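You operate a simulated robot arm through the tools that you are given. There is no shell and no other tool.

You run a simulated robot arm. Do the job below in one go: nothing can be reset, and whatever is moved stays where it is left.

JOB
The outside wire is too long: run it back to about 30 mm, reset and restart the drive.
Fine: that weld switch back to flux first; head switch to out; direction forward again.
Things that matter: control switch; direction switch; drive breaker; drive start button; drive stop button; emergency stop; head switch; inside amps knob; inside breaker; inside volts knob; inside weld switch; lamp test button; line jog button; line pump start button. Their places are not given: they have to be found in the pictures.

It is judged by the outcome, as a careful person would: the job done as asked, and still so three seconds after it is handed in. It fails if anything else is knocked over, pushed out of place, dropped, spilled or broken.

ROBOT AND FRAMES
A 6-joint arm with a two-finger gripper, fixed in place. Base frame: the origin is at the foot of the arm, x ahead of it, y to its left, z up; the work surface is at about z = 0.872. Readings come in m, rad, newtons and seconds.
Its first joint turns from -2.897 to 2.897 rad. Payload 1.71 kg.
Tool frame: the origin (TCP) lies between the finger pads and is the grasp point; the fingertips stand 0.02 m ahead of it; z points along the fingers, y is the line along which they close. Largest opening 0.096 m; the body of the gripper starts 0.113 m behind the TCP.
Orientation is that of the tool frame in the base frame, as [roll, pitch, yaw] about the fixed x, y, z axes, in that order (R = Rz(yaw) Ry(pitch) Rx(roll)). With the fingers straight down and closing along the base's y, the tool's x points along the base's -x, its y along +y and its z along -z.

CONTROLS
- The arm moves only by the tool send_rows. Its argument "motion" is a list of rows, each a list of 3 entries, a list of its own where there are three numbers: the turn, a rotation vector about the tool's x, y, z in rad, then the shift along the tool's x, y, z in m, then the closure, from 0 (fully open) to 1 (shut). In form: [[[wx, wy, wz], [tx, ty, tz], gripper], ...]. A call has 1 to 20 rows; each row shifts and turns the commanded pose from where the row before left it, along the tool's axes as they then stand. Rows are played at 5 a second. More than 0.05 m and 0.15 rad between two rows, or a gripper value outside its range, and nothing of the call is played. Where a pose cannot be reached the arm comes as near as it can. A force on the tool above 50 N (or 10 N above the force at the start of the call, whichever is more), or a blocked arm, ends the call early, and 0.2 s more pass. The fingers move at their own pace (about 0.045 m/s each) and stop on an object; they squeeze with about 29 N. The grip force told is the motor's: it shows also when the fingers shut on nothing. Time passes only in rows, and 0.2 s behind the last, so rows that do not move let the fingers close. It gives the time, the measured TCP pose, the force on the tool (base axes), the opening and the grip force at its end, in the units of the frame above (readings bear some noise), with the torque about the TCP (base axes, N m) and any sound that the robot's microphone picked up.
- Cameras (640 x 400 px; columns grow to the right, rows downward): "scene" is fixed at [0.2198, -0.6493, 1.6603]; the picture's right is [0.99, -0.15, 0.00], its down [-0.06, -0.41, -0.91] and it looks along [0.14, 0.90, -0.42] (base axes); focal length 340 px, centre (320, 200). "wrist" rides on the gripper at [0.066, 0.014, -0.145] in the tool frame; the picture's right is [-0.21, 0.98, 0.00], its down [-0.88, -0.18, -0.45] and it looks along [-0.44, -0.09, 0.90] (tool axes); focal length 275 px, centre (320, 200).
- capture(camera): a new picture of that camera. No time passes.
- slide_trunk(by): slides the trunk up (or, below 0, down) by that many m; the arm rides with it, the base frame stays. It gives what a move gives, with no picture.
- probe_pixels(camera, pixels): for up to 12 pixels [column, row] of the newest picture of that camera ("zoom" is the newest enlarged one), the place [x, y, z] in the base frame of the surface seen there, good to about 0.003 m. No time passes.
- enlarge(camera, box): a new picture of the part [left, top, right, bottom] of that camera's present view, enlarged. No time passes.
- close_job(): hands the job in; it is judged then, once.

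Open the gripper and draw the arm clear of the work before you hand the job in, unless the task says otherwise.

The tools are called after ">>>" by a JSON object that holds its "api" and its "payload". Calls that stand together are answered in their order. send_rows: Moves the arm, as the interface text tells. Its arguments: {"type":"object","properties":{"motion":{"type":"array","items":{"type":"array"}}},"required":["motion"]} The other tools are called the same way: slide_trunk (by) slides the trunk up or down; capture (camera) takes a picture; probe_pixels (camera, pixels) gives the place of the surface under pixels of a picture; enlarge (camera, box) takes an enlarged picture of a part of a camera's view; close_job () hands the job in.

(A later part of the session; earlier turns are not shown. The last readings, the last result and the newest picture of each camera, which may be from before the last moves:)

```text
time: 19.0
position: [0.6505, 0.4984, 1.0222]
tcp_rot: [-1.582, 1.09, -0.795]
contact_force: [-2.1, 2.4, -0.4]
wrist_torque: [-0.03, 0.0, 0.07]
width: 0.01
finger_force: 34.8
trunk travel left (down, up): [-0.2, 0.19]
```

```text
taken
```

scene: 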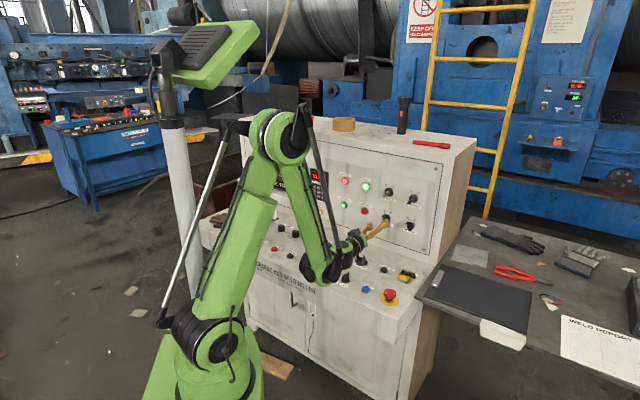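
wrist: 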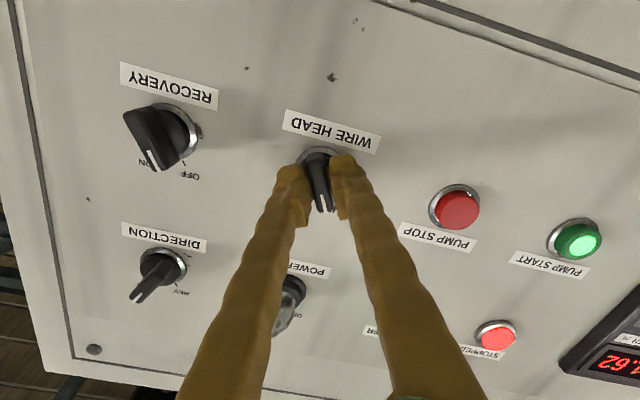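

Gripped (10 mm). I turn clockwise by about 55° (positive about tool z) toward OUT.

>>> {"api": "send_rows", "payload": {"motion": [[[0, 0, 0.12], [0, 0, 0], 1], [[0, 0, 0.12], [0, 0, 0], 1], [[0, 0, 0.12], [0, 0, 0], 1], [[0, 0, 0.12], [0, 0, 0], 1], [[0, 0, 0.12], [0, 0, 0], 1], [[0, 0, 0.12], [0, 0, 0], 1], [[0, 0, 0.12], [0, 0, 0], 1], [[0, 0, 0.12], [0, 0, 0], 1], [[0, 0, 0.02], [0, 0, 0], 1], [[0, 0, 0], [0, 0, 0], 1]]}}

>>> {"api": "capture", "payload": {"camera": "wrist"}}

>>> {"api": "capture", "payload": {"camera": "scene"}}

>>> {"api": "enlarge", "payload": {"camera": "scene", "box": [520, 70, 600, 120]}}

```text
time: 21.2
position: [0.6493, 0.4992, 1.0212]
tcp_rot: [1.581, 1.069, 2.369]
contact_force: [-26.7, -2.6, -17.2]
wrist_torque: [-0.16, 0.2, 0.26]
width: 0.01
finger_force: 35.1
trunk travel left (down, up): [-0.2, 0.19]
```

```text
taken
```

wrist: 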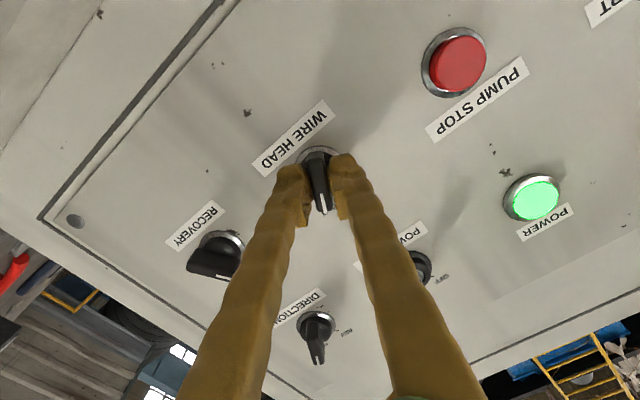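

```text
taken
```

scene: 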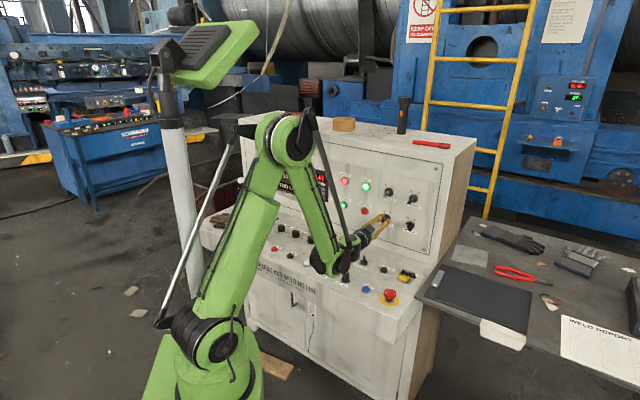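

```text
8.00 times, centred on (560, 95) of scene
```

zoom: 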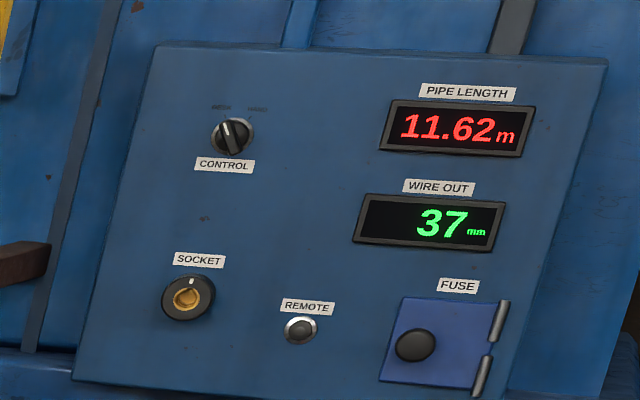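

The remote display now shows WIRE OUT 37 mm, so the head switch registered OUT. I release, retreat 9 cm, and move to in front of DIRECTION keeping the roll (it is at FWD, same tilt).

>>> {"api": "send_rows", "payload": {"motion": [[[0, 0, 0], [0, 0, 0], 0.8], [[0, 0, 0], [0, 0, 0], 0.4], [[0, 0, 0], [0, 0, 0], 0.4], [[0, 0, 0], [0, 0, 0], 0.4], [[0, 0, 0], [0, 0, -0.03], 0.4], [[0, 0, 0], [0, 0, -0.04], 0.4], [[0, 0, 0], [0, 0, -0.02], 0.4], [[0, 0, 0], [-0.037, -0.0105, 0], 0.4], [[0, 0, 0], [-0.037, -0.0105, 0], 0.4], [[0, 0, 0], [-0.037, -0.0105, 0], 0.4], [[0, 0, 0], [-0.037, -0.0105, 0], 0.4], [[0, 0, 0], [0, 0, 0], 0.4], [[0, 0, 0], [0, 0, 0], 0.4]]}}

>>> {"api": "capture", "payload": {"camera": "wrist"}}

>>> {"api": "capture", "payload": {"camera": "scene"}}

>>> {"api": "enlarge", "payload": {"camera": "scene", "box": [370, 180, 450, 230]}}

```text
time: 24.0
position: [0.6652, 0.3581, 1.1327]
tcp_rot: [1.577, 1.071, 2.361]
contact_force: [0.2, 0.3, 0.4]
wrist_torque: [-0.01, -0.02, 0.01]
width: 0.0576
finger_force: 0.0
trunk travel left (down, up): [-0.2, 0.19]
```

```text
taken
```

wrist: 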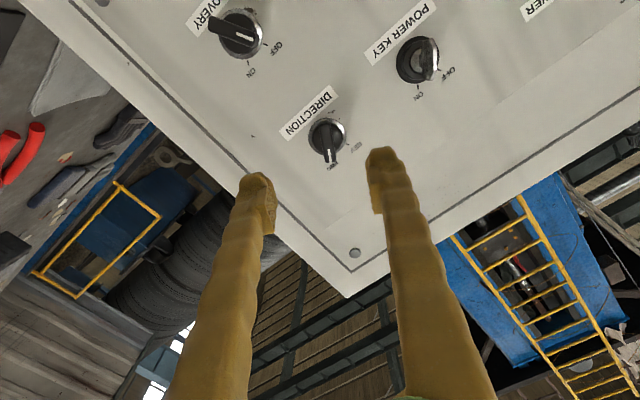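

```text
taken
```

scene: 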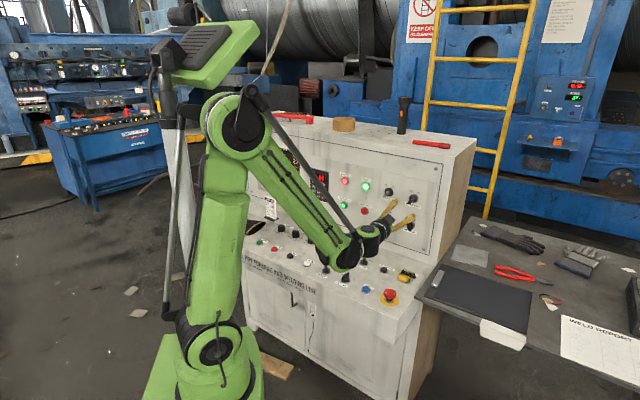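

```text
8.00 times, centred on (410, 205) of scene
```

zoom: 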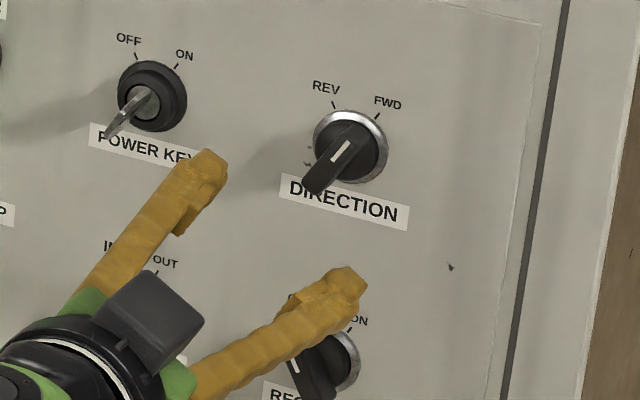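

WIRE HEAD is released; now DIRECTION's handle appears at wrist (327,140). I enlarge and probe it.

>>> {"api": "enlarge", "payload": {"camera": "wrist", "box": [285, 100, 365, 180]}}

>>> {"api": "probe_pixels", "payload": {"camera": "wrist", "pixels": [[310, 141], [344, 133], [325, 120], [322, 130], [327, 143], [331, 157], [316, 140], [340, 140], [360, 160], [290, 160]]}}

>>> {"api": "enlarge", "payload": {"camera": "wrist", "box": [190, 0, 290, 80]}}

```text
5.00 times, centred on (325, 140) of wrist
```

zoom: 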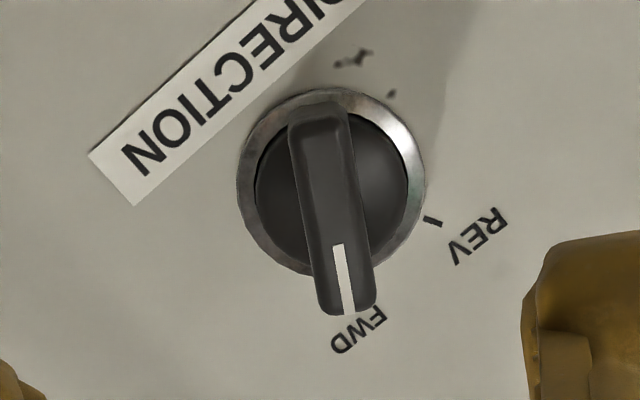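

```text
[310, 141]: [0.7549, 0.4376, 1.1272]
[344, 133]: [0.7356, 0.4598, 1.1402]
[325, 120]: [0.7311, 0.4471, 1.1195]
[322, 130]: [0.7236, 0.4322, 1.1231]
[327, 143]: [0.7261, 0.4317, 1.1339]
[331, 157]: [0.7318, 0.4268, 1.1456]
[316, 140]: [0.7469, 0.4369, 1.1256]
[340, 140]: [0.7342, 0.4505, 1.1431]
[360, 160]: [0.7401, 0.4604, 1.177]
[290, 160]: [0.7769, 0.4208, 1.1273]
```

```text
5.00 times, centred on (240, 40) of wrist
```

zoom: 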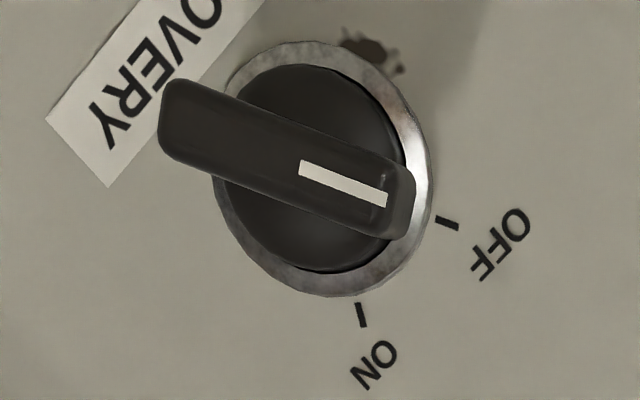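

DIRECTION centre ≈ u 0.2095, z 1.134. I shift laterally (tool x +2.6 mm, y +7.4 mm), then advance to just short and verify.

>>> {"api": "send_rows", "payload": {"motion": [[[0, 0, 0], [0.0026, 0.0074, 0], 0.4], [[0, 0, 0], [0, 0, 0.03], 0.4], [[0, 0, 0], [0, 0, 0.02], 0.4], [[0, 0, 0], [0, 0, 0], 0.4], [[0, 0, 0], [0, 0, 0], 0.4]]}}

>>> {"api": "capture", "payload": {"camera": "wrist"}}

```text
time: 25.2
position: [0.6934, 0.3997, 1.1325]
tcp_rot: [1.579, 1.07, 2.361]
contact_force: [-0.9, 0.4, 0.5]
wrist_torque: [-0.03, 0.02, 0.0]
width: 0.0577
finger_force: 0.0
trunk travel left (down, up): [-0.2, 0.19]
```

```text
taken
```

wrist: 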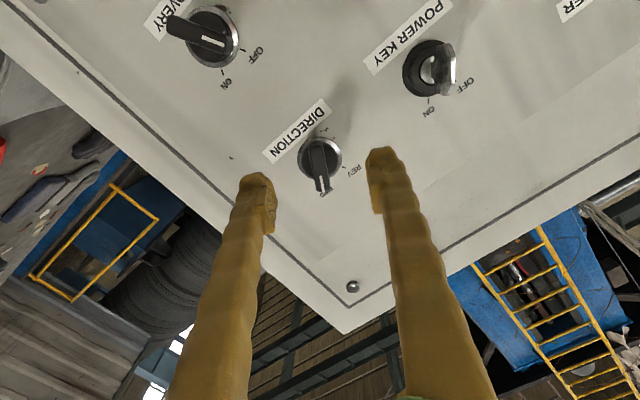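

Nearly centred (u 0.2077, z 1.1325). I trim, advance 38 mm and close on the handle.

>>> {"api": "send_rows", "payload": {"motion": [[[0, 0, 0], [-0.002, -0.001, 0.02], 0.4], [[0, 0, 0], [0, 0, 0.018], 0.4], [[0, 0, 0], [0, 0, 0], 0.4], [[0, 0, 0], [0, 0, 0], 0.8], [[0, 0, 0], [0, 0, 0], 1], [[0, 0, 0], [0, 0, 0], 1], [[0, 0, 0], [0, 0, 0], 1], [[0, 0, 0], [0, 0, 0], 1]]}}

>>> {"api": "capture", "payload": {"camera": "wrist"}}

```text
time: 27.0
position: [0.723, 0.4275, 1.1341]
tcp_rot: [1.577, 1.07, 2.362]
contact_force: [0.1, 5.8, 4.5]
wrist_torque: [0.05, -0.01, 0.07]
width: 0.01
finger_force: 35.6
trunk travel left (down, up): [-0.2, 0.19]
```

```text
taken
```

wrist: 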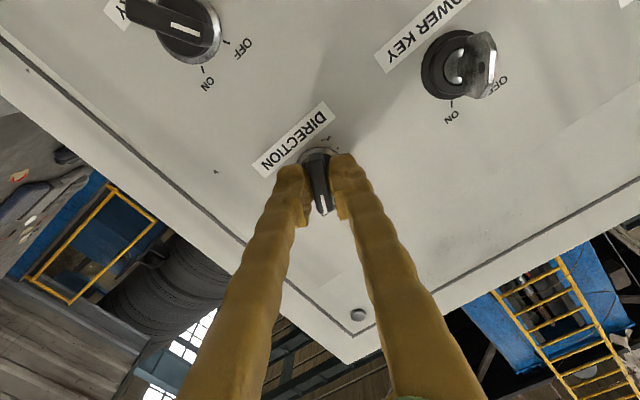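

Gripped (10 mm). I turn it counter-clockwise by about 55° (negative about tool z) to REV.

>>> {"api": "send_rows", "payload": {"motion": [[[0, 0, -0.12], [0, 0, 0], 1], [[0, 0, -0.12], [0, 0, 0], 1], [[0, 0, -0.12], [0, 0, 0], 1], [[0, 0, -0.12], [0, 0, 0], 1], [[0, 0, -0.12], [0, 0, 0], 1], [[0, 0, -0.12], [0, 0, 0], 1], [[0, 0, -0.12], [0, 0, 0], 1], [[0, 0, -0.12], [0, 0, 0], 1], [[0, 0, -0.02], [0, 0, 0], 1], [[0, 0, 0], [0, 0, 0], 1]]}}

>>> {"api": "capture", "payload": {"camera": "wrist"}}

```text
time: 29.2
position: [0.7223, 0.4247, 1.1331]
tcp_rot: [-1.578, 1.091, -0.79]
contact_force: [10.7, 8.6, 30.7]
wrist_torque: [0.22, -0.23, -0.03]
width: 0.0101
finger_force: 34.9
trunk travel left (down, up): [-0.2, 0.19]
```

```text
taken
```

wrist: 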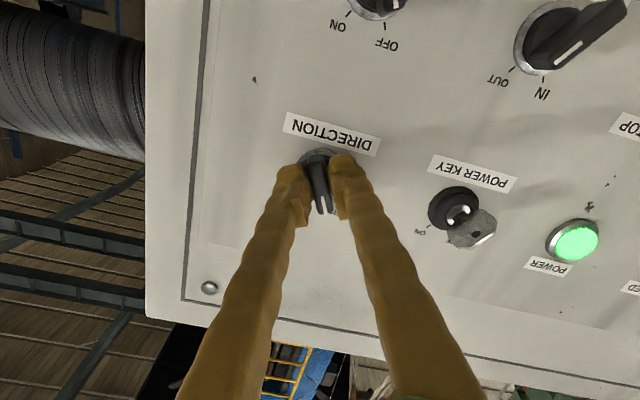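

The handle turned to REV. I release, retreat, and verify both switches in the scene view.

>>> {"api": "send_rows", "payload": {"motion": [[[0, 0, 0], [0, 0, 0], 0.8], [[0, 0, 0], [0, 0, 0], 0.4], [[0, 0, 0], [0, 0, 0], 0.4], [[0, 0, 0], [0, 0, 0], 0.4], [[0, 0, 0], [0, 0, -0.03], 0.4], [[0, 0, 0], [0, 0, -0.045], 0.4], [[0, 0, 0], [0, 0, -0.045], 0.4], [[0, 0, 0], [0, 0, -0.045], 0.4], [[0, 0, 0.12], [0, 0, -0.04], 0.4], [[0, 0, 0.12], [0, 0, -0.03], 0.4], [[0, 0, 0.12], [0, 0, 0], 0.4], [[0, 0, 0.12], [0, 0, 0], 0.4], [[0, 0, 0], [0, 0, 0], 0.4]]}}

>>> {"api": "capture", "payload": {"camera": "wrist"}}

>>> {"api": "capture", "payload": {"camera": "scene"}}

>>> {"api": "enlarge", "payload": {"camera": "scene", "box": [370, 180, 450, 240]}}

```text
time: 32.0
position: [0.5556, 0.2598, 1.1328]
tcp_rot: [2.536, 1.567, -2.963]
contact_force: [0.1, -0.1, -0.6]
wrist_torque: [0.03, -0.02, 0.01]
width: 0.0577
finger_force: 0.1
trunk travel left (down, up): [-0.2, 0.19]
```

```text
taken
```

wrist: 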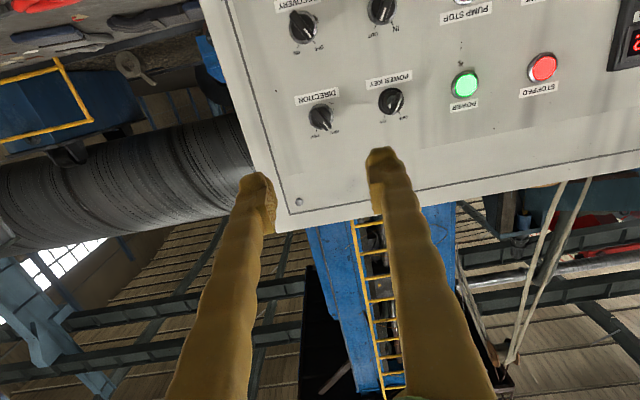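

```text
taken
```

scene: 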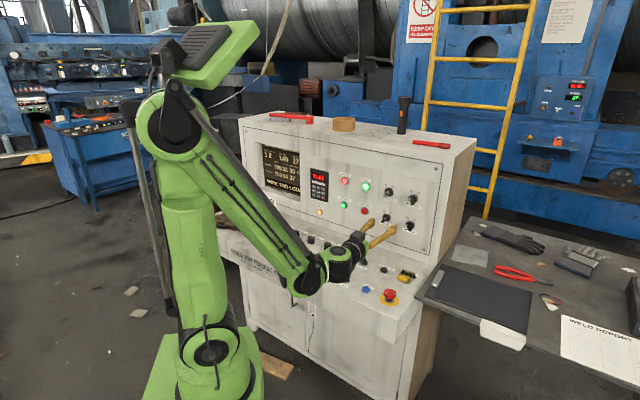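

```text
6.67 times, centred on (410, 210) of scene
```

zoom: 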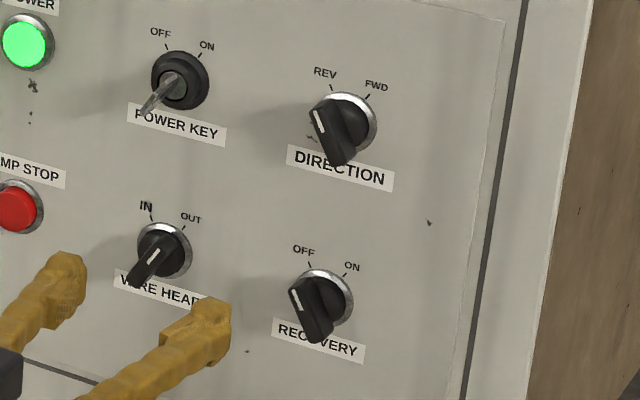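

DIRECTION reads REV and WIRE HEAD reads OUT. I now pitch the tool back down (about +1.57 rad on tool y), closing the fingers for pressing.

>>> {"api": "send_rows", "payload": {"motion": [[[0, 0.143, 0], [0, 0, 0], 0.6], [[0, 0.143, 0], [0, 0, 0], 0.8], [[0, 0.143, 0], [0, 0, 0], 1], [[0, 0.143, 0], [0, 0, 0], 1], [[0, 0.143, 0], [0, 0, 0], 1], [[0, 0.143, 0], [0, 0, 0], 1], [[0, 0.143, 0], [0, 0, 0], 1], [[0, 0.143, 0], [0, 0, 0], 1], [[0, 0.143, 0], [0, 0, 0], 1], [[0, 0.143, 0], [0, 0, 0], 1], [[0, 0.141, 0], [0, 0, 0], 1], [[0, 0, 0], [0, 0.04, 0], 1], [[0, 0, 0], [0, 0.045, 0], 1], [[0, 0, 0], [0, 0.045, 0], 1], [[0, 0, 0], [0, 0.045, 0], 1], [[0, 0, 0], [0, 0.045, 0], 1], [[0, 0, 0], [0, 0.045, 0], 1], [[0, 0, 0], [0.0, 0.02, 0], 1], [[0, 0, 0], [0, 0, 0], 1]]}}

>>> {"api": "capture", "payload": {"camera": "wrist"}}

>>> {"api": "capture", "payload": {"camera": "scene"}}

```text
time: 36.0
position: [0.3559, 0.4614, 1.1341]
tcp_rot: [-3.141, -0.002, -2.355]
contact_force: [0.7, 0.5, 0.3]
wrist_torque: [0.03, -0.06, 0.01]
width: 0.0
finger_force: 28.7
trunk travel left (down, up): [-0.2, 0.19]
```

```text
taken
```

wrist: 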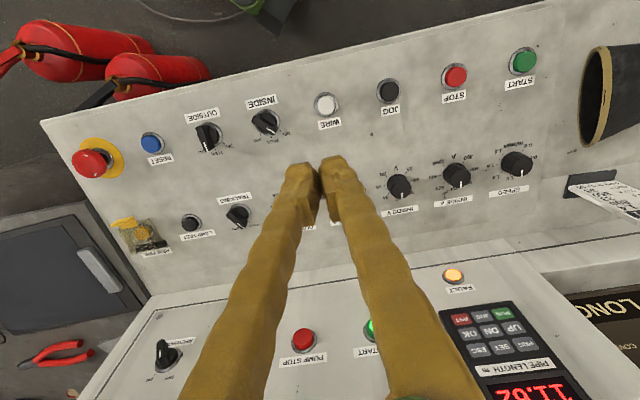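

```text
taken
```

scene: 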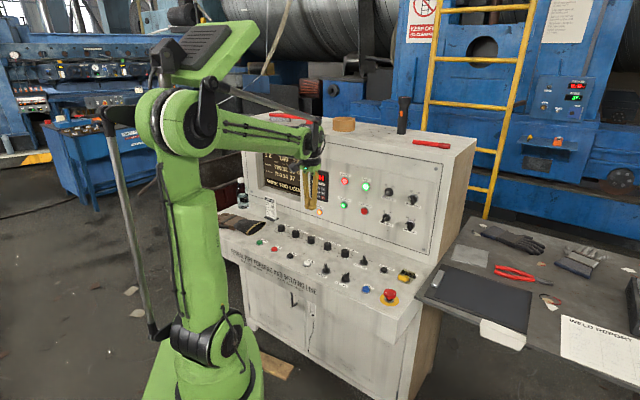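

The tool is down with fingers shut; WIRE (white) appears at wrist (327,103). I probe all the front-row buttons I need from this view.

>>> {"api": "probe_pixels", "payload": {"camera": "wrist", "pixels": [[327, 103], [318, 104], [336, 102], [327, 96], [327, 110], [523, 61], [523, 55], [514, 62], [532, 60], [455, 76], [152, 141], [388, 91]]}}

>>> {"api": "enlarge", "payload": {"camera": "wrist", "box": [290, 70, 370, 130]}}

```text
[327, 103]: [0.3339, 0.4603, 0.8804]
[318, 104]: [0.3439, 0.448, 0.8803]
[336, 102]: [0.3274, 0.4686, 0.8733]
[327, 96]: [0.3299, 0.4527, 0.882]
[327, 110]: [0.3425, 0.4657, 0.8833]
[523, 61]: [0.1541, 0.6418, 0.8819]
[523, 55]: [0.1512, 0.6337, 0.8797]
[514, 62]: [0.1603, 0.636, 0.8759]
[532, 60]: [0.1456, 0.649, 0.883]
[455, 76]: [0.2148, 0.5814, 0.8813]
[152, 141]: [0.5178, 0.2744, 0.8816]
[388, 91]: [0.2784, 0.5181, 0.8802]
```

```text
6.67 times, centred on (330, 100) of wrist
```

zoom: 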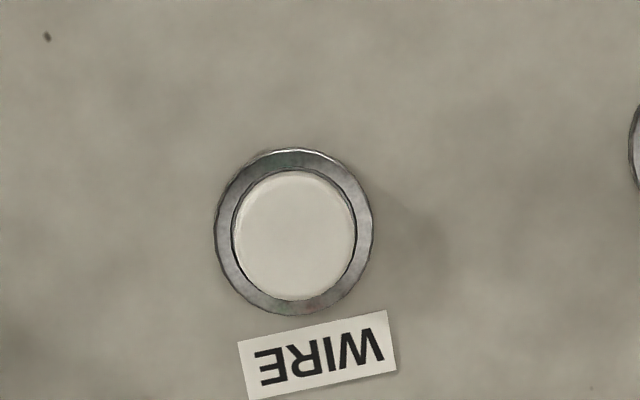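

>>> {"api": "probe_pixels", "payload": {"camera": "zoom", "pixels": [[293, 235], [218, 240], [371, 228], [290, 153], [300, 312], [250, 238], [340, 232], [292, 190], [296, 285]]}}

```text
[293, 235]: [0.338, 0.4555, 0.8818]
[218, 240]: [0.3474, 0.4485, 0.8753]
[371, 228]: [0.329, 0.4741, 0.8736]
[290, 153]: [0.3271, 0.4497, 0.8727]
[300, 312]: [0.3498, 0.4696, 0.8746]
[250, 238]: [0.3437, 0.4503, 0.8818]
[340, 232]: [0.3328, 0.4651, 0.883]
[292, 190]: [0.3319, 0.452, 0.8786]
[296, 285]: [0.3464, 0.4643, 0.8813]
```

WIRE centre ≈ (0.338, 0.459), top z≈0.882. I move over it and descend to a hover with fingertips about 2 cm above.

>>> {"api": "send_rows", "payload": {"motion": [[[0, 0, 0], [0.0143, 0.011, 0.03], 1], [[0, 0, 0], [0, 0, 0.05], 1], [[0, 0, 0], [0, 0, 0.05], 1], [[0, 0, 0], [0, 0, 0.05], 1], [[0, 0, 0], [0, 0, 0.029], 1], [[0, 0, 0], [0, 0, 0], 1], [[0, 0, 0], [0, 0, 0], 1]]}}

>>> {"api": "capture", "payload": {"camera": "wrist"}}

>>> {"api": "capture", "payload": {"camera": "scene"}}

>>> {"api": "enlarge", "payload": {"camera": "scene", "box": [520, 70, 600, 120]}}

```text
time: 37.6
position: [0.3369, 0.4595, 0.9232]
tcp_rot: [3.141, -0.001, -2.356]
contact_force: [0.8, 0.0, 0.3]
wrist_torque: [-0.03, 0.0, 0.0]
width: 0.0
finger_force: 29.1
trunk travel left (down, up): [-0.2, 0.19]
```

```text
taken
```

wrist: 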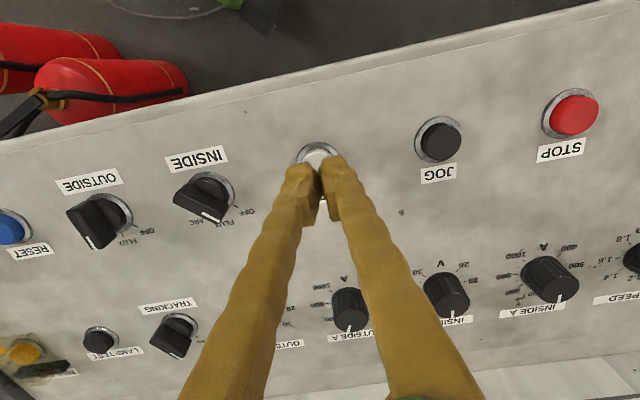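

```text
taken
```

scene: 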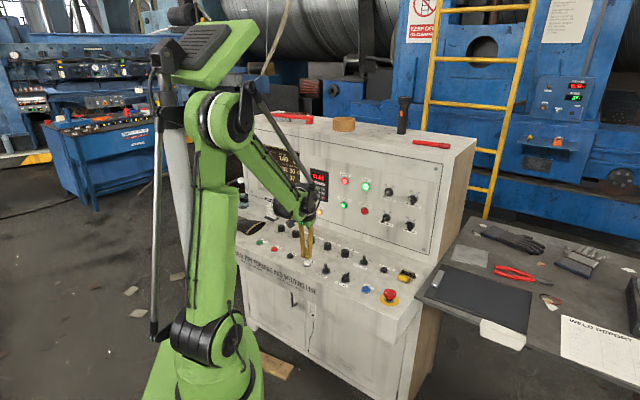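

```text
8.00 times, centred on (560, 95) of scene
```

zoom: 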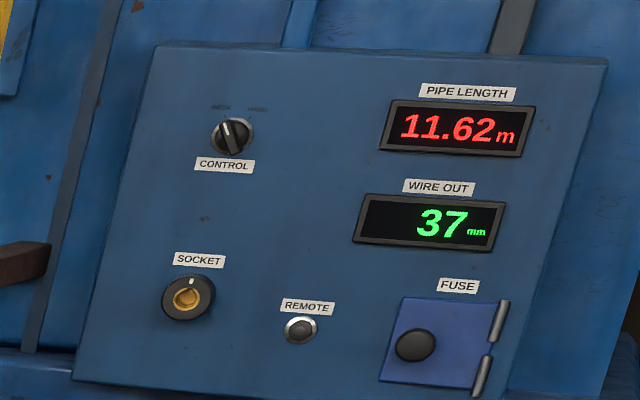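

Display reads 37 mm. I lower to just above the button, give one short press (~8 mm past) and lift, then read the display.

>>> {"api": "send_rows", "payload": {"motion": [[[0, 0, 0], [0, 0, 0.016], 1], [[0, 0, 0], [0, 0, 0], 1], [[0, 0, 0], [0, 0, 0.009], 1], [[0, 0, 0], [0, 0, -0.009], 1]]}}

>>> {"api": "capture", "payload": {"camera": "scene"}}

>>> {"api": "enlarge", "payload": {"camera": "scene", "box": [520, 70, 600, 120]}}

```text
time: 38.6
position: [0.3367, 0.4585, 0.9076]
tcp_rot: [3.138, -0.002, -2.356]
contact_force: [0.3, 0.2, 0.6]
wrist_torque: [0.0, 0.01, 0.01]
width: 0.0002
finger_force: 29.2
trunk travel left (down, up): [-0.2, 0.19]
```

```text
taken
```

scene: 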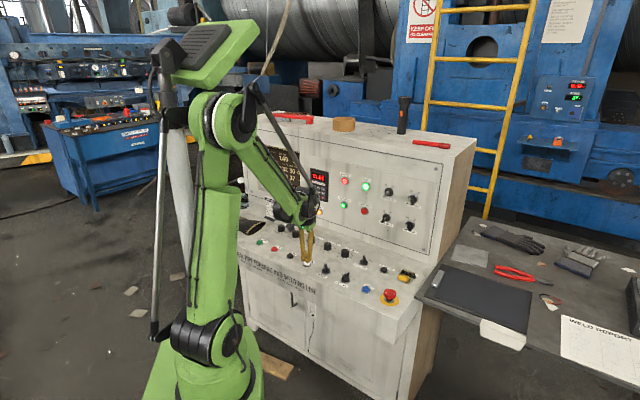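

```text
8.00 times, centred on (560, 95) of scene
```

zoom: 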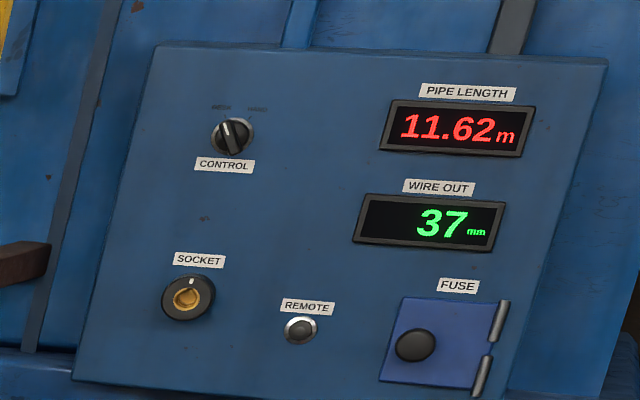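

Still 37: TCP hovers at z=0.9076 (tip 0.8876), so the press was too shallow. I press 12 mm for one row plus the trailing 0.2 s, and read force and display.

>>> {"api": "send_rows", "payload": {"motion": [[[0, 0, 0], [0, 0, 0.012], 1]]}}

>>> {"api": "capture", "payload": {"camera": "scene"}}

>>> {"api": "enlarge", "payload": {"camera": "scene", "box": [520, 70, 600, 120]}}

```text
time: 39.0
position: [0.3362, 0.459, 0.8977]
tcp_rot: [3.139, -0.001, -2.356]
contact_force: [-0.5, 1.5, 9.1]
wrist_torque: [-0.02, -0.02, 0.02]
width: 0.0063
finger_force: 29.6
trunk travel left (down, up): [-0.2, 0.19]
heard: click
```

```text
taken
```

scene: 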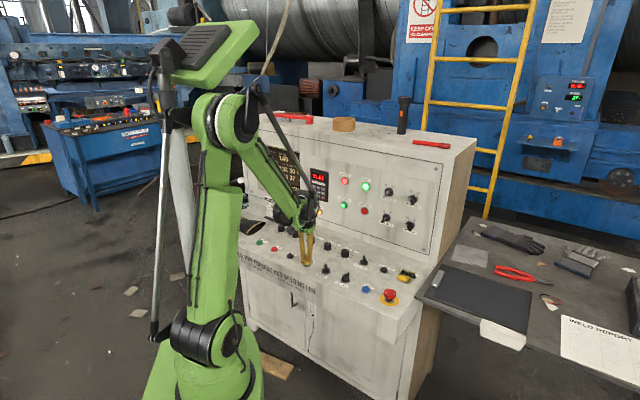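

```text
8.00 times, centred on (560, 95) of scene
```

zoom: 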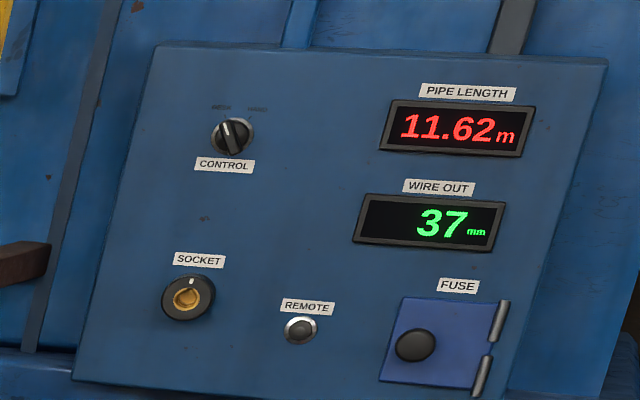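

A click was heard and the button is held (9 N). I hold one more row and read the display again.

>>> {"api": "send_rows", "payload": {"motion": [[[0, 0, 0], [0, 0, 0], 1]]}}

>>> {"api": "enlarge", "payload": {"camera": "scene", "box": [520, 70, 600, 120]}}

```text
time: 39.4
position: [0.3356, 0.4589, 0.8972]
tcp_rot: [3.141, -0.003, -2.356]
contact_force: [-2.7, 0.3, 10.0]
wrist_torque: [0.01, 0.03, -0.02]
width: 0.0061
finger_force: 29.7
trunk travel left (down, up): [-0.2, 0.19]
```

```text
8.00 times, centred on (560, 95) of scene
```

zoom: 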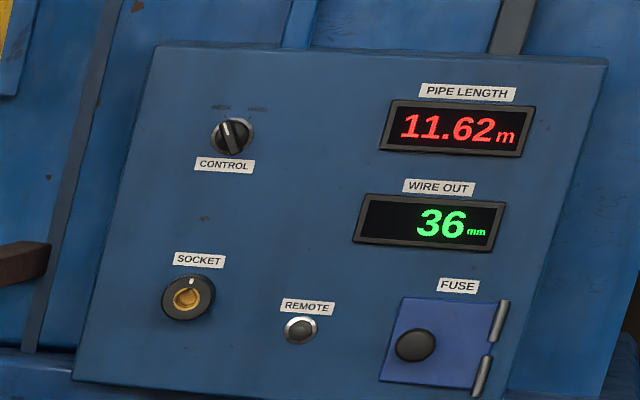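

The outside wire is running back (36 mm). I keep holding for a few rows and read again.

>>> {"api": "send_rows", "payload": {"motion": [[[0, 0, 0], [0, 0, 0], 1], [[0, 0, 0], [0, 0, 0], 1]]}}

>>> {"api": "enlarge", "payload": {"camera": "scene", "box": [520, 70, 600, 120]}}

```text
time: 40.0
position: [0.336, 0.4581, 0.8972]
tcp_rot: [3.14, -0.001, -2.356]
contact_force: [-3.4, 0.8, 10.5]
wrist_torque: [-0.02, 0.04, 0.01]
width: 0.0059
finger_force: 28.7
trunk travel left (down, up): [-0.2, 0.19]
```

```text
8.00 times, centred on (560, 95) of scene
```

zoom: 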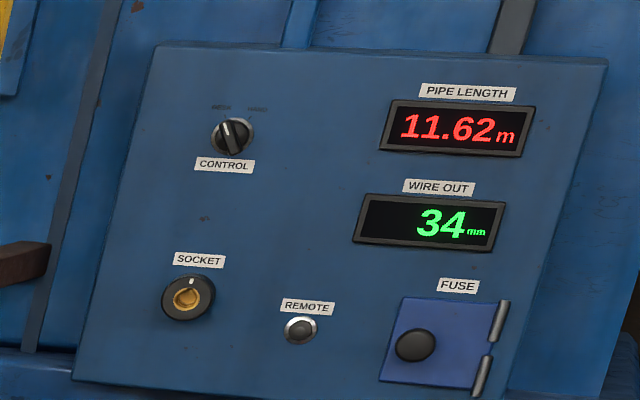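

34 mm now, about 3 mm/s. I hold 0.6 s more.

>>> {"api": "send_rows", "payload": {"motion": [[[0, 0, 0], [0, 0, 0], 1], [[0, 0, 0], [0, 0, 0], 1]]}}

>>> {"api": "enlarge", "payload": {"camera": "scene", "box": [520, 70, 600, 120]}}

```text
time: 40.6
position: [0.3355, 0.4569, 0.8983]
tcp_rot: [3.139, -0.002, -2.356]
contact_force: [-2.9, 0.4, 9.6]
wrist_torque: [0.02, 0.02, 0.03]
width: 0.0061
finger_force: 29.8
trunk travel left (down, up): [-0.2, 0.19]
```

```text
8.00 times, centred on (560, 95) of scene
```

zoom: 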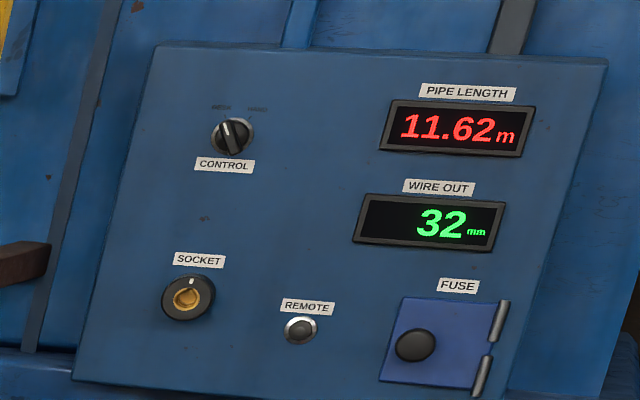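

32 mm. Two more hold rows then lift should land at about 30.

>>> {"api": "send_rows", "payload": {"motion": [[[0, 0, 0], [0, 0, 0], 1], [[0, 0, 0], [0, 0, 0], 1], [[0, 0, 0], [0, 0, -0.02], 1], [[0, 0, 0], [0, 0, -0.02], 1]]}}

>>> {"api": "capture", "payload": {"camera": "scene"}}

>>> {"api": "enlarge", "payload": {"camera": "scene", "box": [520, 70, 600, 120]}}

```text
time: 41.6
position: [0.3362, 0.4582, 0.9361]
tcp_rot: [-3.141, -0.003, -2.356]
contact_force: [0.8, 0.3, 1.5]
wrist_torque: [-0.05, -0.01, 0.02]
width: 0.0
finger_force: 29.5
trunk travel left (down, up): [-0.2, 0.19]
```

```text
taken
```

scene: 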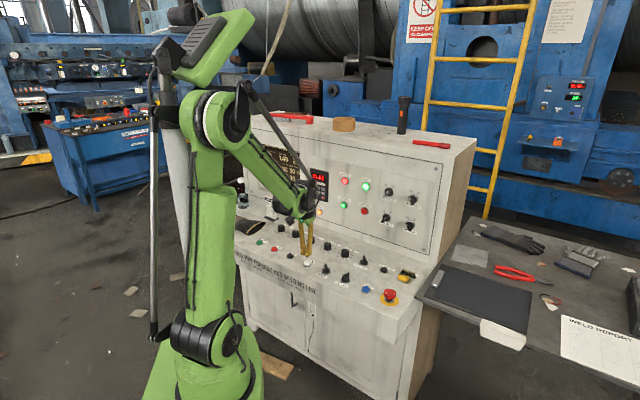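

```text
8.00 times, centred on (560, 95) of scene
```

zoom: 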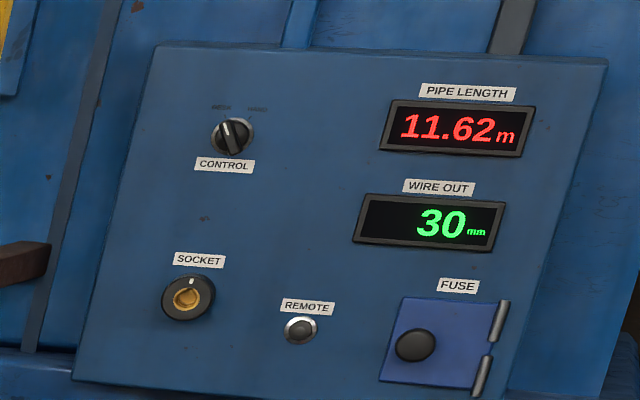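

WIRE OUT reads 30 mm. Now I go back to DIRECTION: rise, slide right along the console, pitch up.

>>> {"api": "send_rows", "payload": {"motion": [[[0, 0, 0], [0, 0, -0.05], 1], [[0, 0, 0], [0, 0, -0.05], 1], [[0, 0, 0], [0, 0, -0.05], 0.8], [[0, 0, 0], [0, 0, -0.048], 0.4], [[0, 0, 0], [0, -0.045, 0], 0.4], [[0, 0, 0], [0, -0.045, 0], 0.4], [[0, 0, 0], [0, -0.045, 0], 0.4], [[0, 0, 0], [0, -0.045, 0], 0.4], [[0, 0, 0], [0, -0.045, 0], 0.4], [[0, 0, 0], [0, -0.045, 0], 0.4], [[0, 0, 0], [0, -0.026, 0], 0.4], [[0, -0.143, 0], [0, 0, 0], 0.4], [[0, -0.143, 0], [0, 0, 0], 0.4], [[0, -0.143, 0], [0, 0, 0], 0.4], [[0, -0.143, 0], [0, 0, 0], 0.4], [[0, -0.143, 0], [0, 0, 0], 0.4], [[0, 0, 0], [0, 0, 0], 0.4]]}}

>>> {"api": "send_rows", "payload": {"motion": [[[0, -0.143, 0], [0, 0, 0], 0.4], [[0, -0.143, 0], [0, 0, 0], 0.4], [[0, -0.143, 0], [0, 0, 0], 0.4], [[0, -0.143, 0], [0, 0, 0], 0.4], [[0, -0.143, 0], [0, 0, 0], 0.4], [[0, -0.141, 0], [0, 0, 0], 0.4], [[0, 0, -0.12], [0, 0, 0], 0.4], [[0, 0, -0.12], [0, 0, 0], 0.4], [[0, 0, -0.12], [0, 0, 0], 0.4], [[0, 0, -0.12], [0, 0, 0], 0.4], [[0, 0, 0], [0, 0, 0.04], 0.4], [[0, 0, 0], [0, 0, 0.04], 0.4], [[0, 0, 0], [0, 0, 0.04], 0.4], [[0, 0, 0], [0, 0, 0.04], 0.4], [[0, 0, 0], [0, 0, 0], 0.4], [[0, 0, 0], [0, 0, 0], 0.4]]}}

>>> {"api": "capture", "payload": {"camera": "wrist"}}

>>> {"api": "capture", "payload": {"camera": "scene"}}

```text
time: 45.2
position: [0.5465, 0.2486, 1.1345]
tcp_rot: [-3.141, 0.715, -2.354]
contact_force: [-0.7, 0.1, -0.5]
wrist_torque: [0.01, -0.02, -0.01]
width: 0.0575
finger_force: 0.0
trunk travel left (down, up): [-0.2, 0.19]
```

```text
time: 48.6
position: [0.6585, 0.3618, 1.1373]
tcp_rot: [-1.578, 1.091, -0.793]
contact_force: [-0.5, -0.8, -0.2]
wrist_torque: [0.05, -0.01, -0.03]
width: 0.0574
finger_force: 0.1
trunk travel left (down, up): [-0.2, 0.19]
```

```text
taken
```

wrist: 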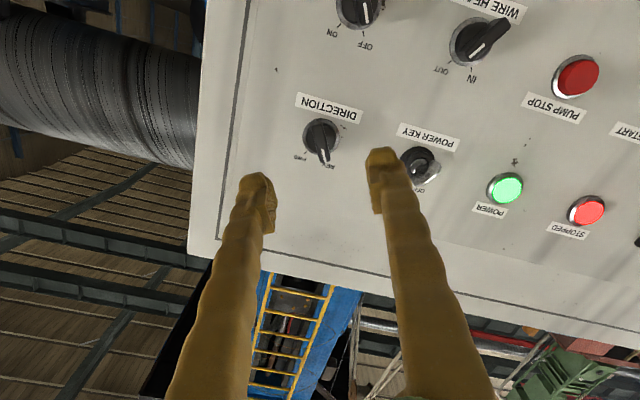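

```text
taken
```

scene: 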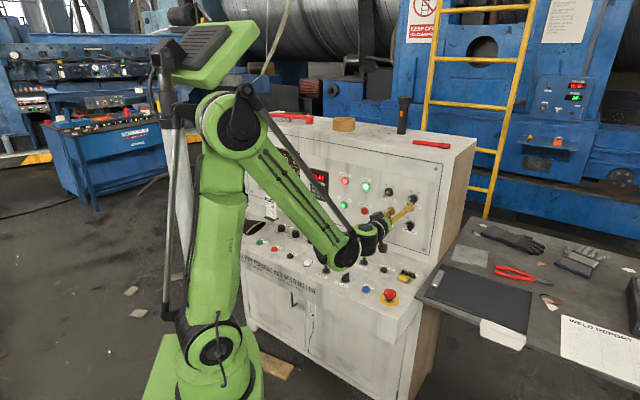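

TCP is u 0.2098, z 1.1373, n 0.7214, with the handle at REV between the fingers at wrist (322,142). I trim and advance to about n=0.775.

>>> {"api": "send_rows", "payload": {"motion": [[[0, 0, 0], [0.0027, 0.0019, 0], 0.4], [[0, 0, 0], [0, 0, 0.03], 0.4], [[0, 0, 0], [0, 0, 0.023], 0.4], [[0, 0, 0], [0, 0, 0], 0.4], [[0, 0, 0], [0, 0, 0], 0.4]]}}

>>> {"api": "capture", "payload": {"camera": "wrist"}}

```text
time: 49.8
position: [0.6958, 0.3986, 1.1289]
tcp_rot: [-1.578, 1.092, -0.791]
contact_force: [-0.5, 0.0, -0.1]
wrist_torque: [0.03, -0.03, -0.02]
width: 0.0578
finger_force: 0.2
trunk travel left (down, up): [-0.2, 0.19]
```

```text
taken
```

wrist: 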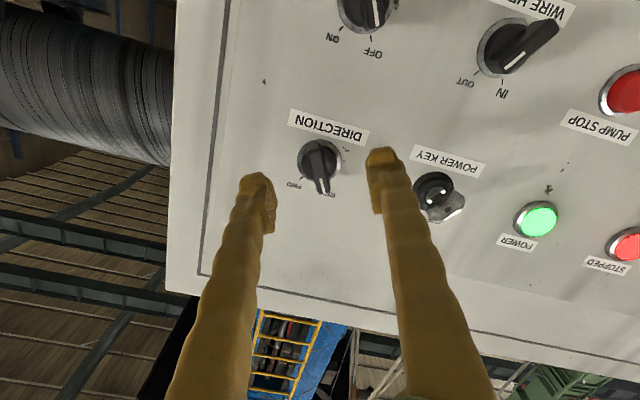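

Measured z is 1.1289 now; I probe the switch once more to decide the trim.

>>> {"api": "enlarge", "payload": {"camera": "wrist", "box": [280, 125, 360, 205]}}

>>> {"api": "probe_pixels", "payload": {"camera": "wrist", "pixels": [[298, 163], [339, 155], [316, 140], [314, 148], [318, 160], [322, 178], [321, 190]]}}

```text
5.00 times, centred on (320, 165) of wrist
```

zoom: 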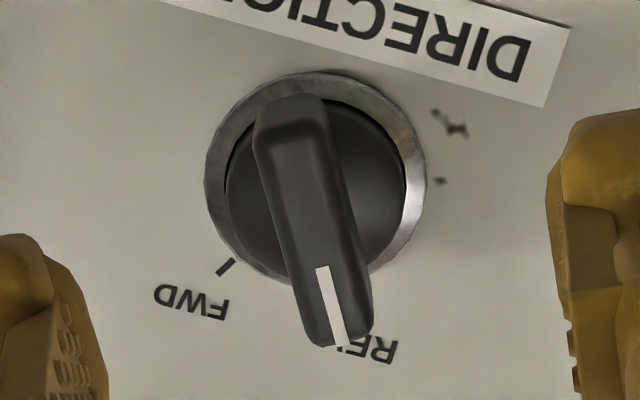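

```text
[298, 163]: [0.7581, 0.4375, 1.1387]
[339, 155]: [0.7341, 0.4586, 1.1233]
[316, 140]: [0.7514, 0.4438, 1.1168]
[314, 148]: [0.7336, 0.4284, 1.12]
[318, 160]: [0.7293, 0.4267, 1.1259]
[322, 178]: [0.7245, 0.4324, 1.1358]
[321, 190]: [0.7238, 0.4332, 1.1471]
```

Centre ≈ u 0.210, z 1.132. I trim −2.7 mm x, −1.4 mm y, advance 39 mm and close.

>>> {"api": "send_rows", "payload": {"motion": [[[0, 0, 0], [-0.0027, -0.0014, 0.02], 0.4], [[0, 0, 0], [0, 0, 0.019], 0.4], [[0, 0, 0], [0, 0, 0], 0.4], [[0, 0, 0], [0, 0, 0], 0.8], [[0, 0, 0], [0, 0, 0], 1], [[0, 0, 0], [0, 0, 0], 1], [[0, 0, 0], [0, 0, 0], 1], [[0, 0, 0], [0, 0, 0], 1]]}}

>>> {"api": "capture", "payload": {"camera": "wrist"}}

```text
time: 51.6
position: [0.7245, 0.427, 1.1332]
tcp_rot: [-1.58, 1.092, -0.791]
contact_force: [0.9, 1.8, -1.0]
wrist_torque: [0.0, -0.04, 0.02]
width: 0.0101
finger_force: 34.8
trunk travel left (down, up): [-0.2, 0.19]
```

```text
taken
```

wrist: 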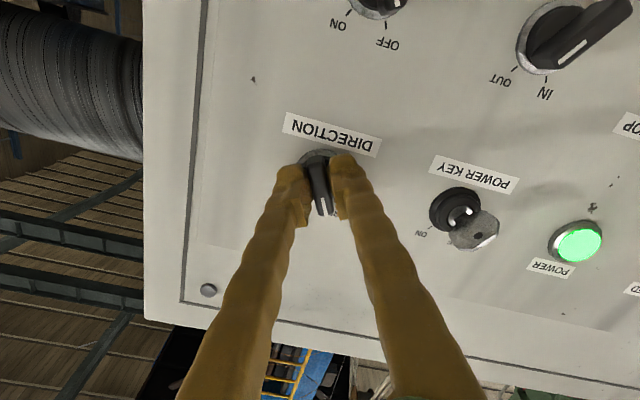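

Gripped well. I turn it clockwise about 55° to FWD, then release and retreat.

>>> {"api": "send_rows", "payload": {"motion": [[[0, 0, 0.12], [0, 0, 0], 1], [[0, 0, 0.12], [0, 0, 0], 1], [[0, 0, 0.12], [0, 0, 0], 1], [[0, 0, 0.12], [0, 0, 0], 1], [[0, 0, 0.12], [0, 0, 0], 1], [[0, 0, 0.12], [0, 0, 0], 1], [[0, 0, 0.12], [0, 0, 0], 1], [[0, 0, 0.12], [0, 0, 0], 1], [[0, 0, 0.02], [0, 0, 0], 1], [[0, 0, 0], [0, 0, 0], 1]]}}

>>> {"api": "send_rows", "payload": {"motion": [[[0, 0, 0], [0, 0, 0], 0.8], [[0, 0, 0], [0, 0, 0], 0.4], [[0, 0, 0], [0, 0, 0], 0.4], [[0, 0, 0], [0, 0, 0], 0.4], [[0, 0, 0], [0, 0, -0.03], 0.4], [[0, 0, 0], [0, 0, -0.045], 0.4], [[0, 0, 0], [0, 0, -0.045], 0.4], [[0, 0, 0], [0, 0, -0.045], 0.4], [[0, 0, -0.12], [0, 0, -0.04], 0.4], [[0, 0, -0.12], [0, 0, -0.03], 0.4], [[0, 0, -0.12], [0, 0, 0], 0.4], [[0, 0, -0.14], [0, 0, 0], 0.4], [[0, 0, 0], [0, 0, 0], 0.4]]}}

>>> {"api": "capture", "payload": {"camera": "scene"}}

>>> {"api": "enlarge", "payload": {"camera": "scene", "box": [370, 180, 450, 240]}}

>>> {"api": "enlarge", "payload": {"camera": "scene", "box": [255, 140, 335, 190]}}

```text
time: 53.8
position: [0.724, 0.4274, 1.1339]
tcp_rot: [1.579, 1.071, 2.365]
contact_force: [-18.0, 11.1, -11.3]
wrist_torque: [-0.16, 0.19, 0.33]
width: 0.0099
finger_force: 35.2
trunk travel left (down, up): [-0.2, 0.19]
```

```text
time: 56.6
position: [0.5607, 0.2624, 1.1345]
tcp_rot: [-3.09, 1.566, -2.306]
contact_force: [-0.6, -0.4, 0.7]
wrist_torque: [0.02, -0.05, 0.0]
width: 0.0576
finger_force: 0.1
trunk travel left (down, up): [-0.2, 0.19]
```

```text
taken
```

scene: 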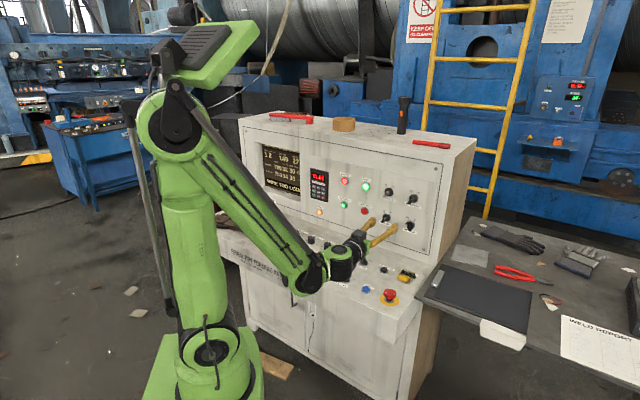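

```text
6.67 times, centred on (410, 210) of scene
```

zoom: 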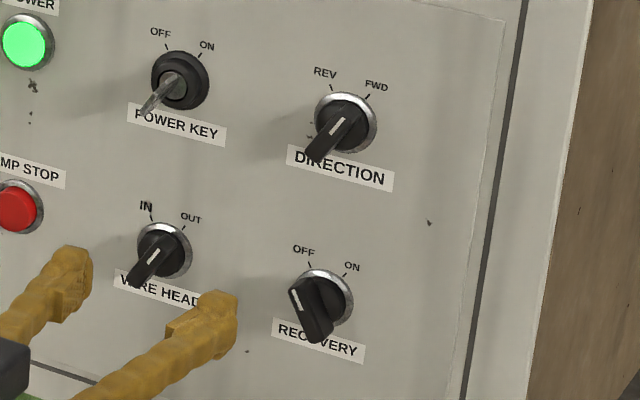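

```text
8.00 times, centred on (295, 165) of scene
```

zoom: 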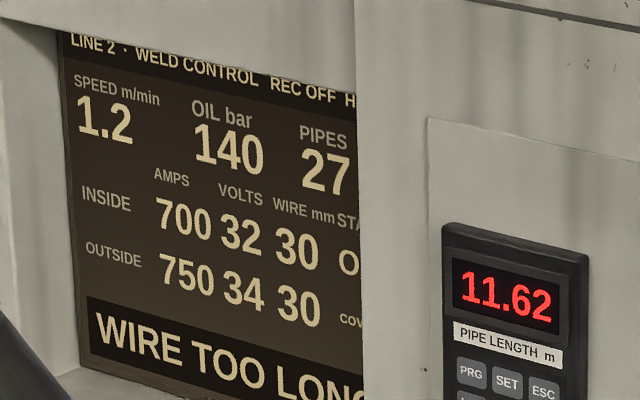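

DIRECTION is back at FWD and the screen shows OUTSIDE 30 mm (the alarm text is still latched). I pitch down again, fingers shut, and move toward RESET.

>>> {"api": "send_rows", "payload": {"motion": [[[0, 0.143, 0], [0, 0, 0], 0.6], [[0, 0.143, 0], [0, 0, 0], 0.8], [[0, 0.143, 0], [0, 0, 0], 1], [[0, 0.143, 0], [0, 0, 0], 1], [[0, 0.143, 0], [0, 0, 0], 1], [[0, 0.143, 0], [0, 0, 0], 1], [[0, 0.143, 0], [0, 0, 0], 1], [[0, 0.143, 0], [0, 0, 0], 1], [[0, 0.143, 0], [0, 0, 0], 1], [[0, 0.143, 0], [0, 0, 0], 1], [[0, 0.141, 0], [0, 0, 0], 1], [[0, 0, 0], [0.01, 0.035, 0], 1], [[0, 0, 0], [0.01, 0, 0.045], 1], [[0, 0, 0], [0, 0, 0.045], 1], [[0, 0, 0], [0, 0, 0.045], 1], [[0, 0, 0], [0, 0, 0], 1], [[0, 0, 0], [0, 0, 0], 1]]}}

>>> {"api": "capture", "payload": {"camera": "wrist"}}

```text
time: 60.2
position: [0.5203, 0.2755, 0.9977]
tcp_rot: [3.141, -0.002, -2.355]
contact_force: [1.0, -0.3, -0.5]
wrist_torque: [-0.03, 0.0, -0.03]
width: 0.0
finger_force: 29.3
trunk travel left (down, up): [-0.2, 0.19]
```

```text
taken
```

wrist: 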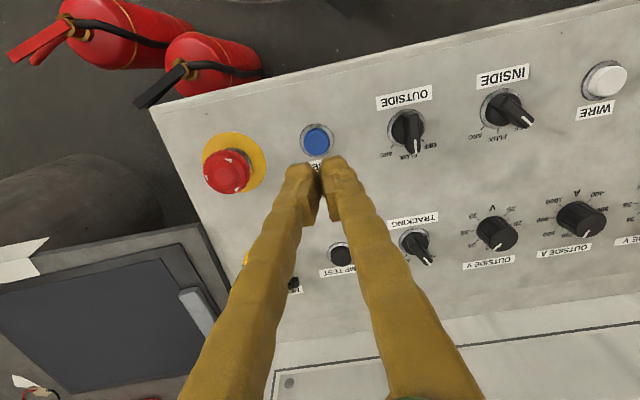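

RESET (blue) is at wrist (317,140). I enlarge and probe its ring for the centre.

>>> {"api": "enlarge", "payload": {"camera": "wrist", "box": [280, 110, 360, 170]}}

>>> {"api": "probe_pixels", "payload": {"camera": "wrist", "pixels": [[301, 142], [332, 138], [316, 125], [317, 140], [308, 140], [326, 139], [316, 131], [318, 150]]}}

```text
6.67 times, centred on (320, 140) of wrist
```

zoom: 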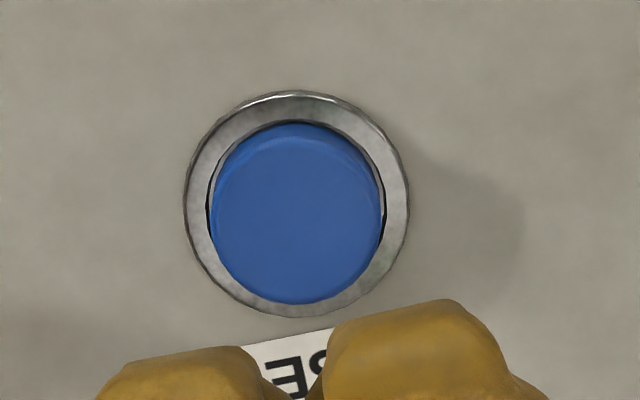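

```text
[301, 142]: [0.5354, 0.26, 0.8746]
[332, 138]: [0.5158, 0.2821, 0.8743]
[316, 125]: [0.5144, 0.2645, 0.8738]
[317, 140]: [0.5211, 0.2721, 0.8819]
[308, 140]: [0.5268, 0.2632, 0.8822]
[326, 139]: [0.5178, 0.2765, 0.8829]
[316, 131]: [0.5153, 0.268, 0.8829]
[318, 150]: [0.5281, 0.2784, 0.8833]
```

RESET centre ≈ u 0.1785, n 0.563 (0.524, 0.272). I shift 5 mm, descend to just above and press as with WIRE.

>>> {"api": "send_rows", "payload": {"motion": [[[0, 0, 0], [0, -0.0054, 0.03], 1], [[0, 0, 0], [0, 0, 0.04], 1], [[0, 0, 0], [0, 0, 0.019], 1], [[0, 0, 0], [0, 0, 0], 1], [[0, 0, 0], [0, 0, 0], 1]]}}

>>> {"api": "capture", "payload": {"camera": "wrist"}}

```text
time: 61.4
position: [0.5223, 0.2693, 0.9072]
tcp_rot: [3.139, -0.001, -2.356]
contact_force: [0.2, -0.3, -0.5]
wrist_torque: [-0.03, -0.02, -0.01]
width: 0.0
finger_force: 29.0
trunk travel left (down, up): [-0.2, 0.19]
```

```text
taken
```

wrist: 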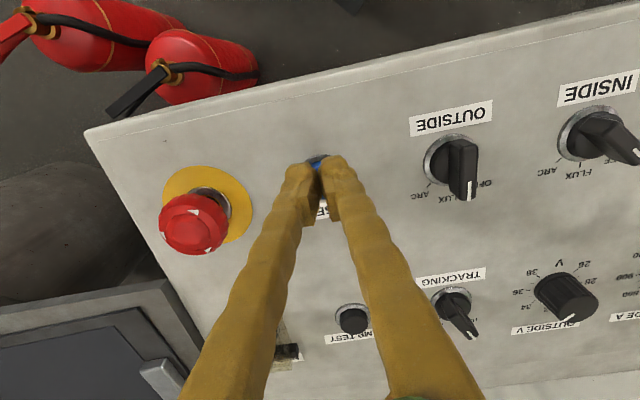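

Fingertips are right over RESET. I press 12 mm and hold a row, then lift.

>>> {"api": "send_rows", "payload": {"motion": [[[0, 0, 0], [0, 0, 0.012], 1], [[0, 0, 0], [0, 0, 0], 1]]}}

>>> {"api": "capture", "payload": {"camera": "scene"}}

>>> {"api": "enlarge", "payload": {"camera": "scene", "box": [255, 140, 375, 215]}}

```text
time: 62.0
position: [0.5203, 0.2693, 0.8982]
tcp_rot: [3.141, -0.002, -2.357]
contact_force: [2.2, 4.0, 9.5]
wrist_torque: [0.06, -0.08, -0.04]
width: 0.0062
finger_force: 29.7
trunk travel left (down, up): [-0.2, 0.19]
heard: click
```

```text
taken
```

scene: 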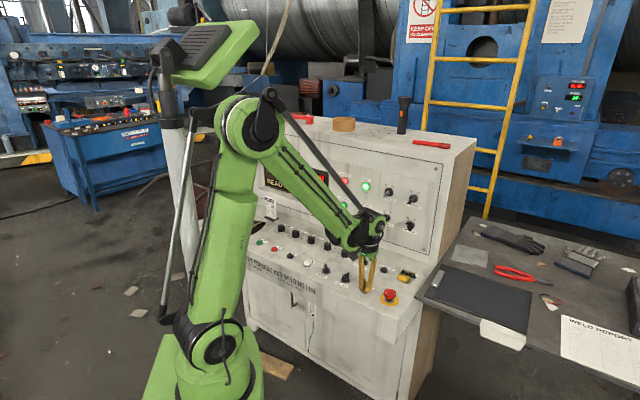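

```text
5.33 times, centred on (315, 178) of scene
```

zoom: 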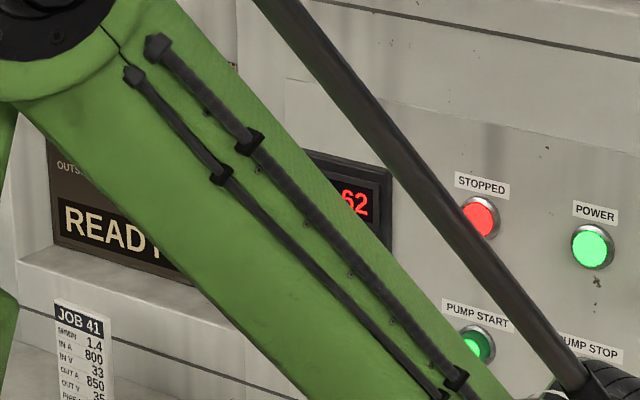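

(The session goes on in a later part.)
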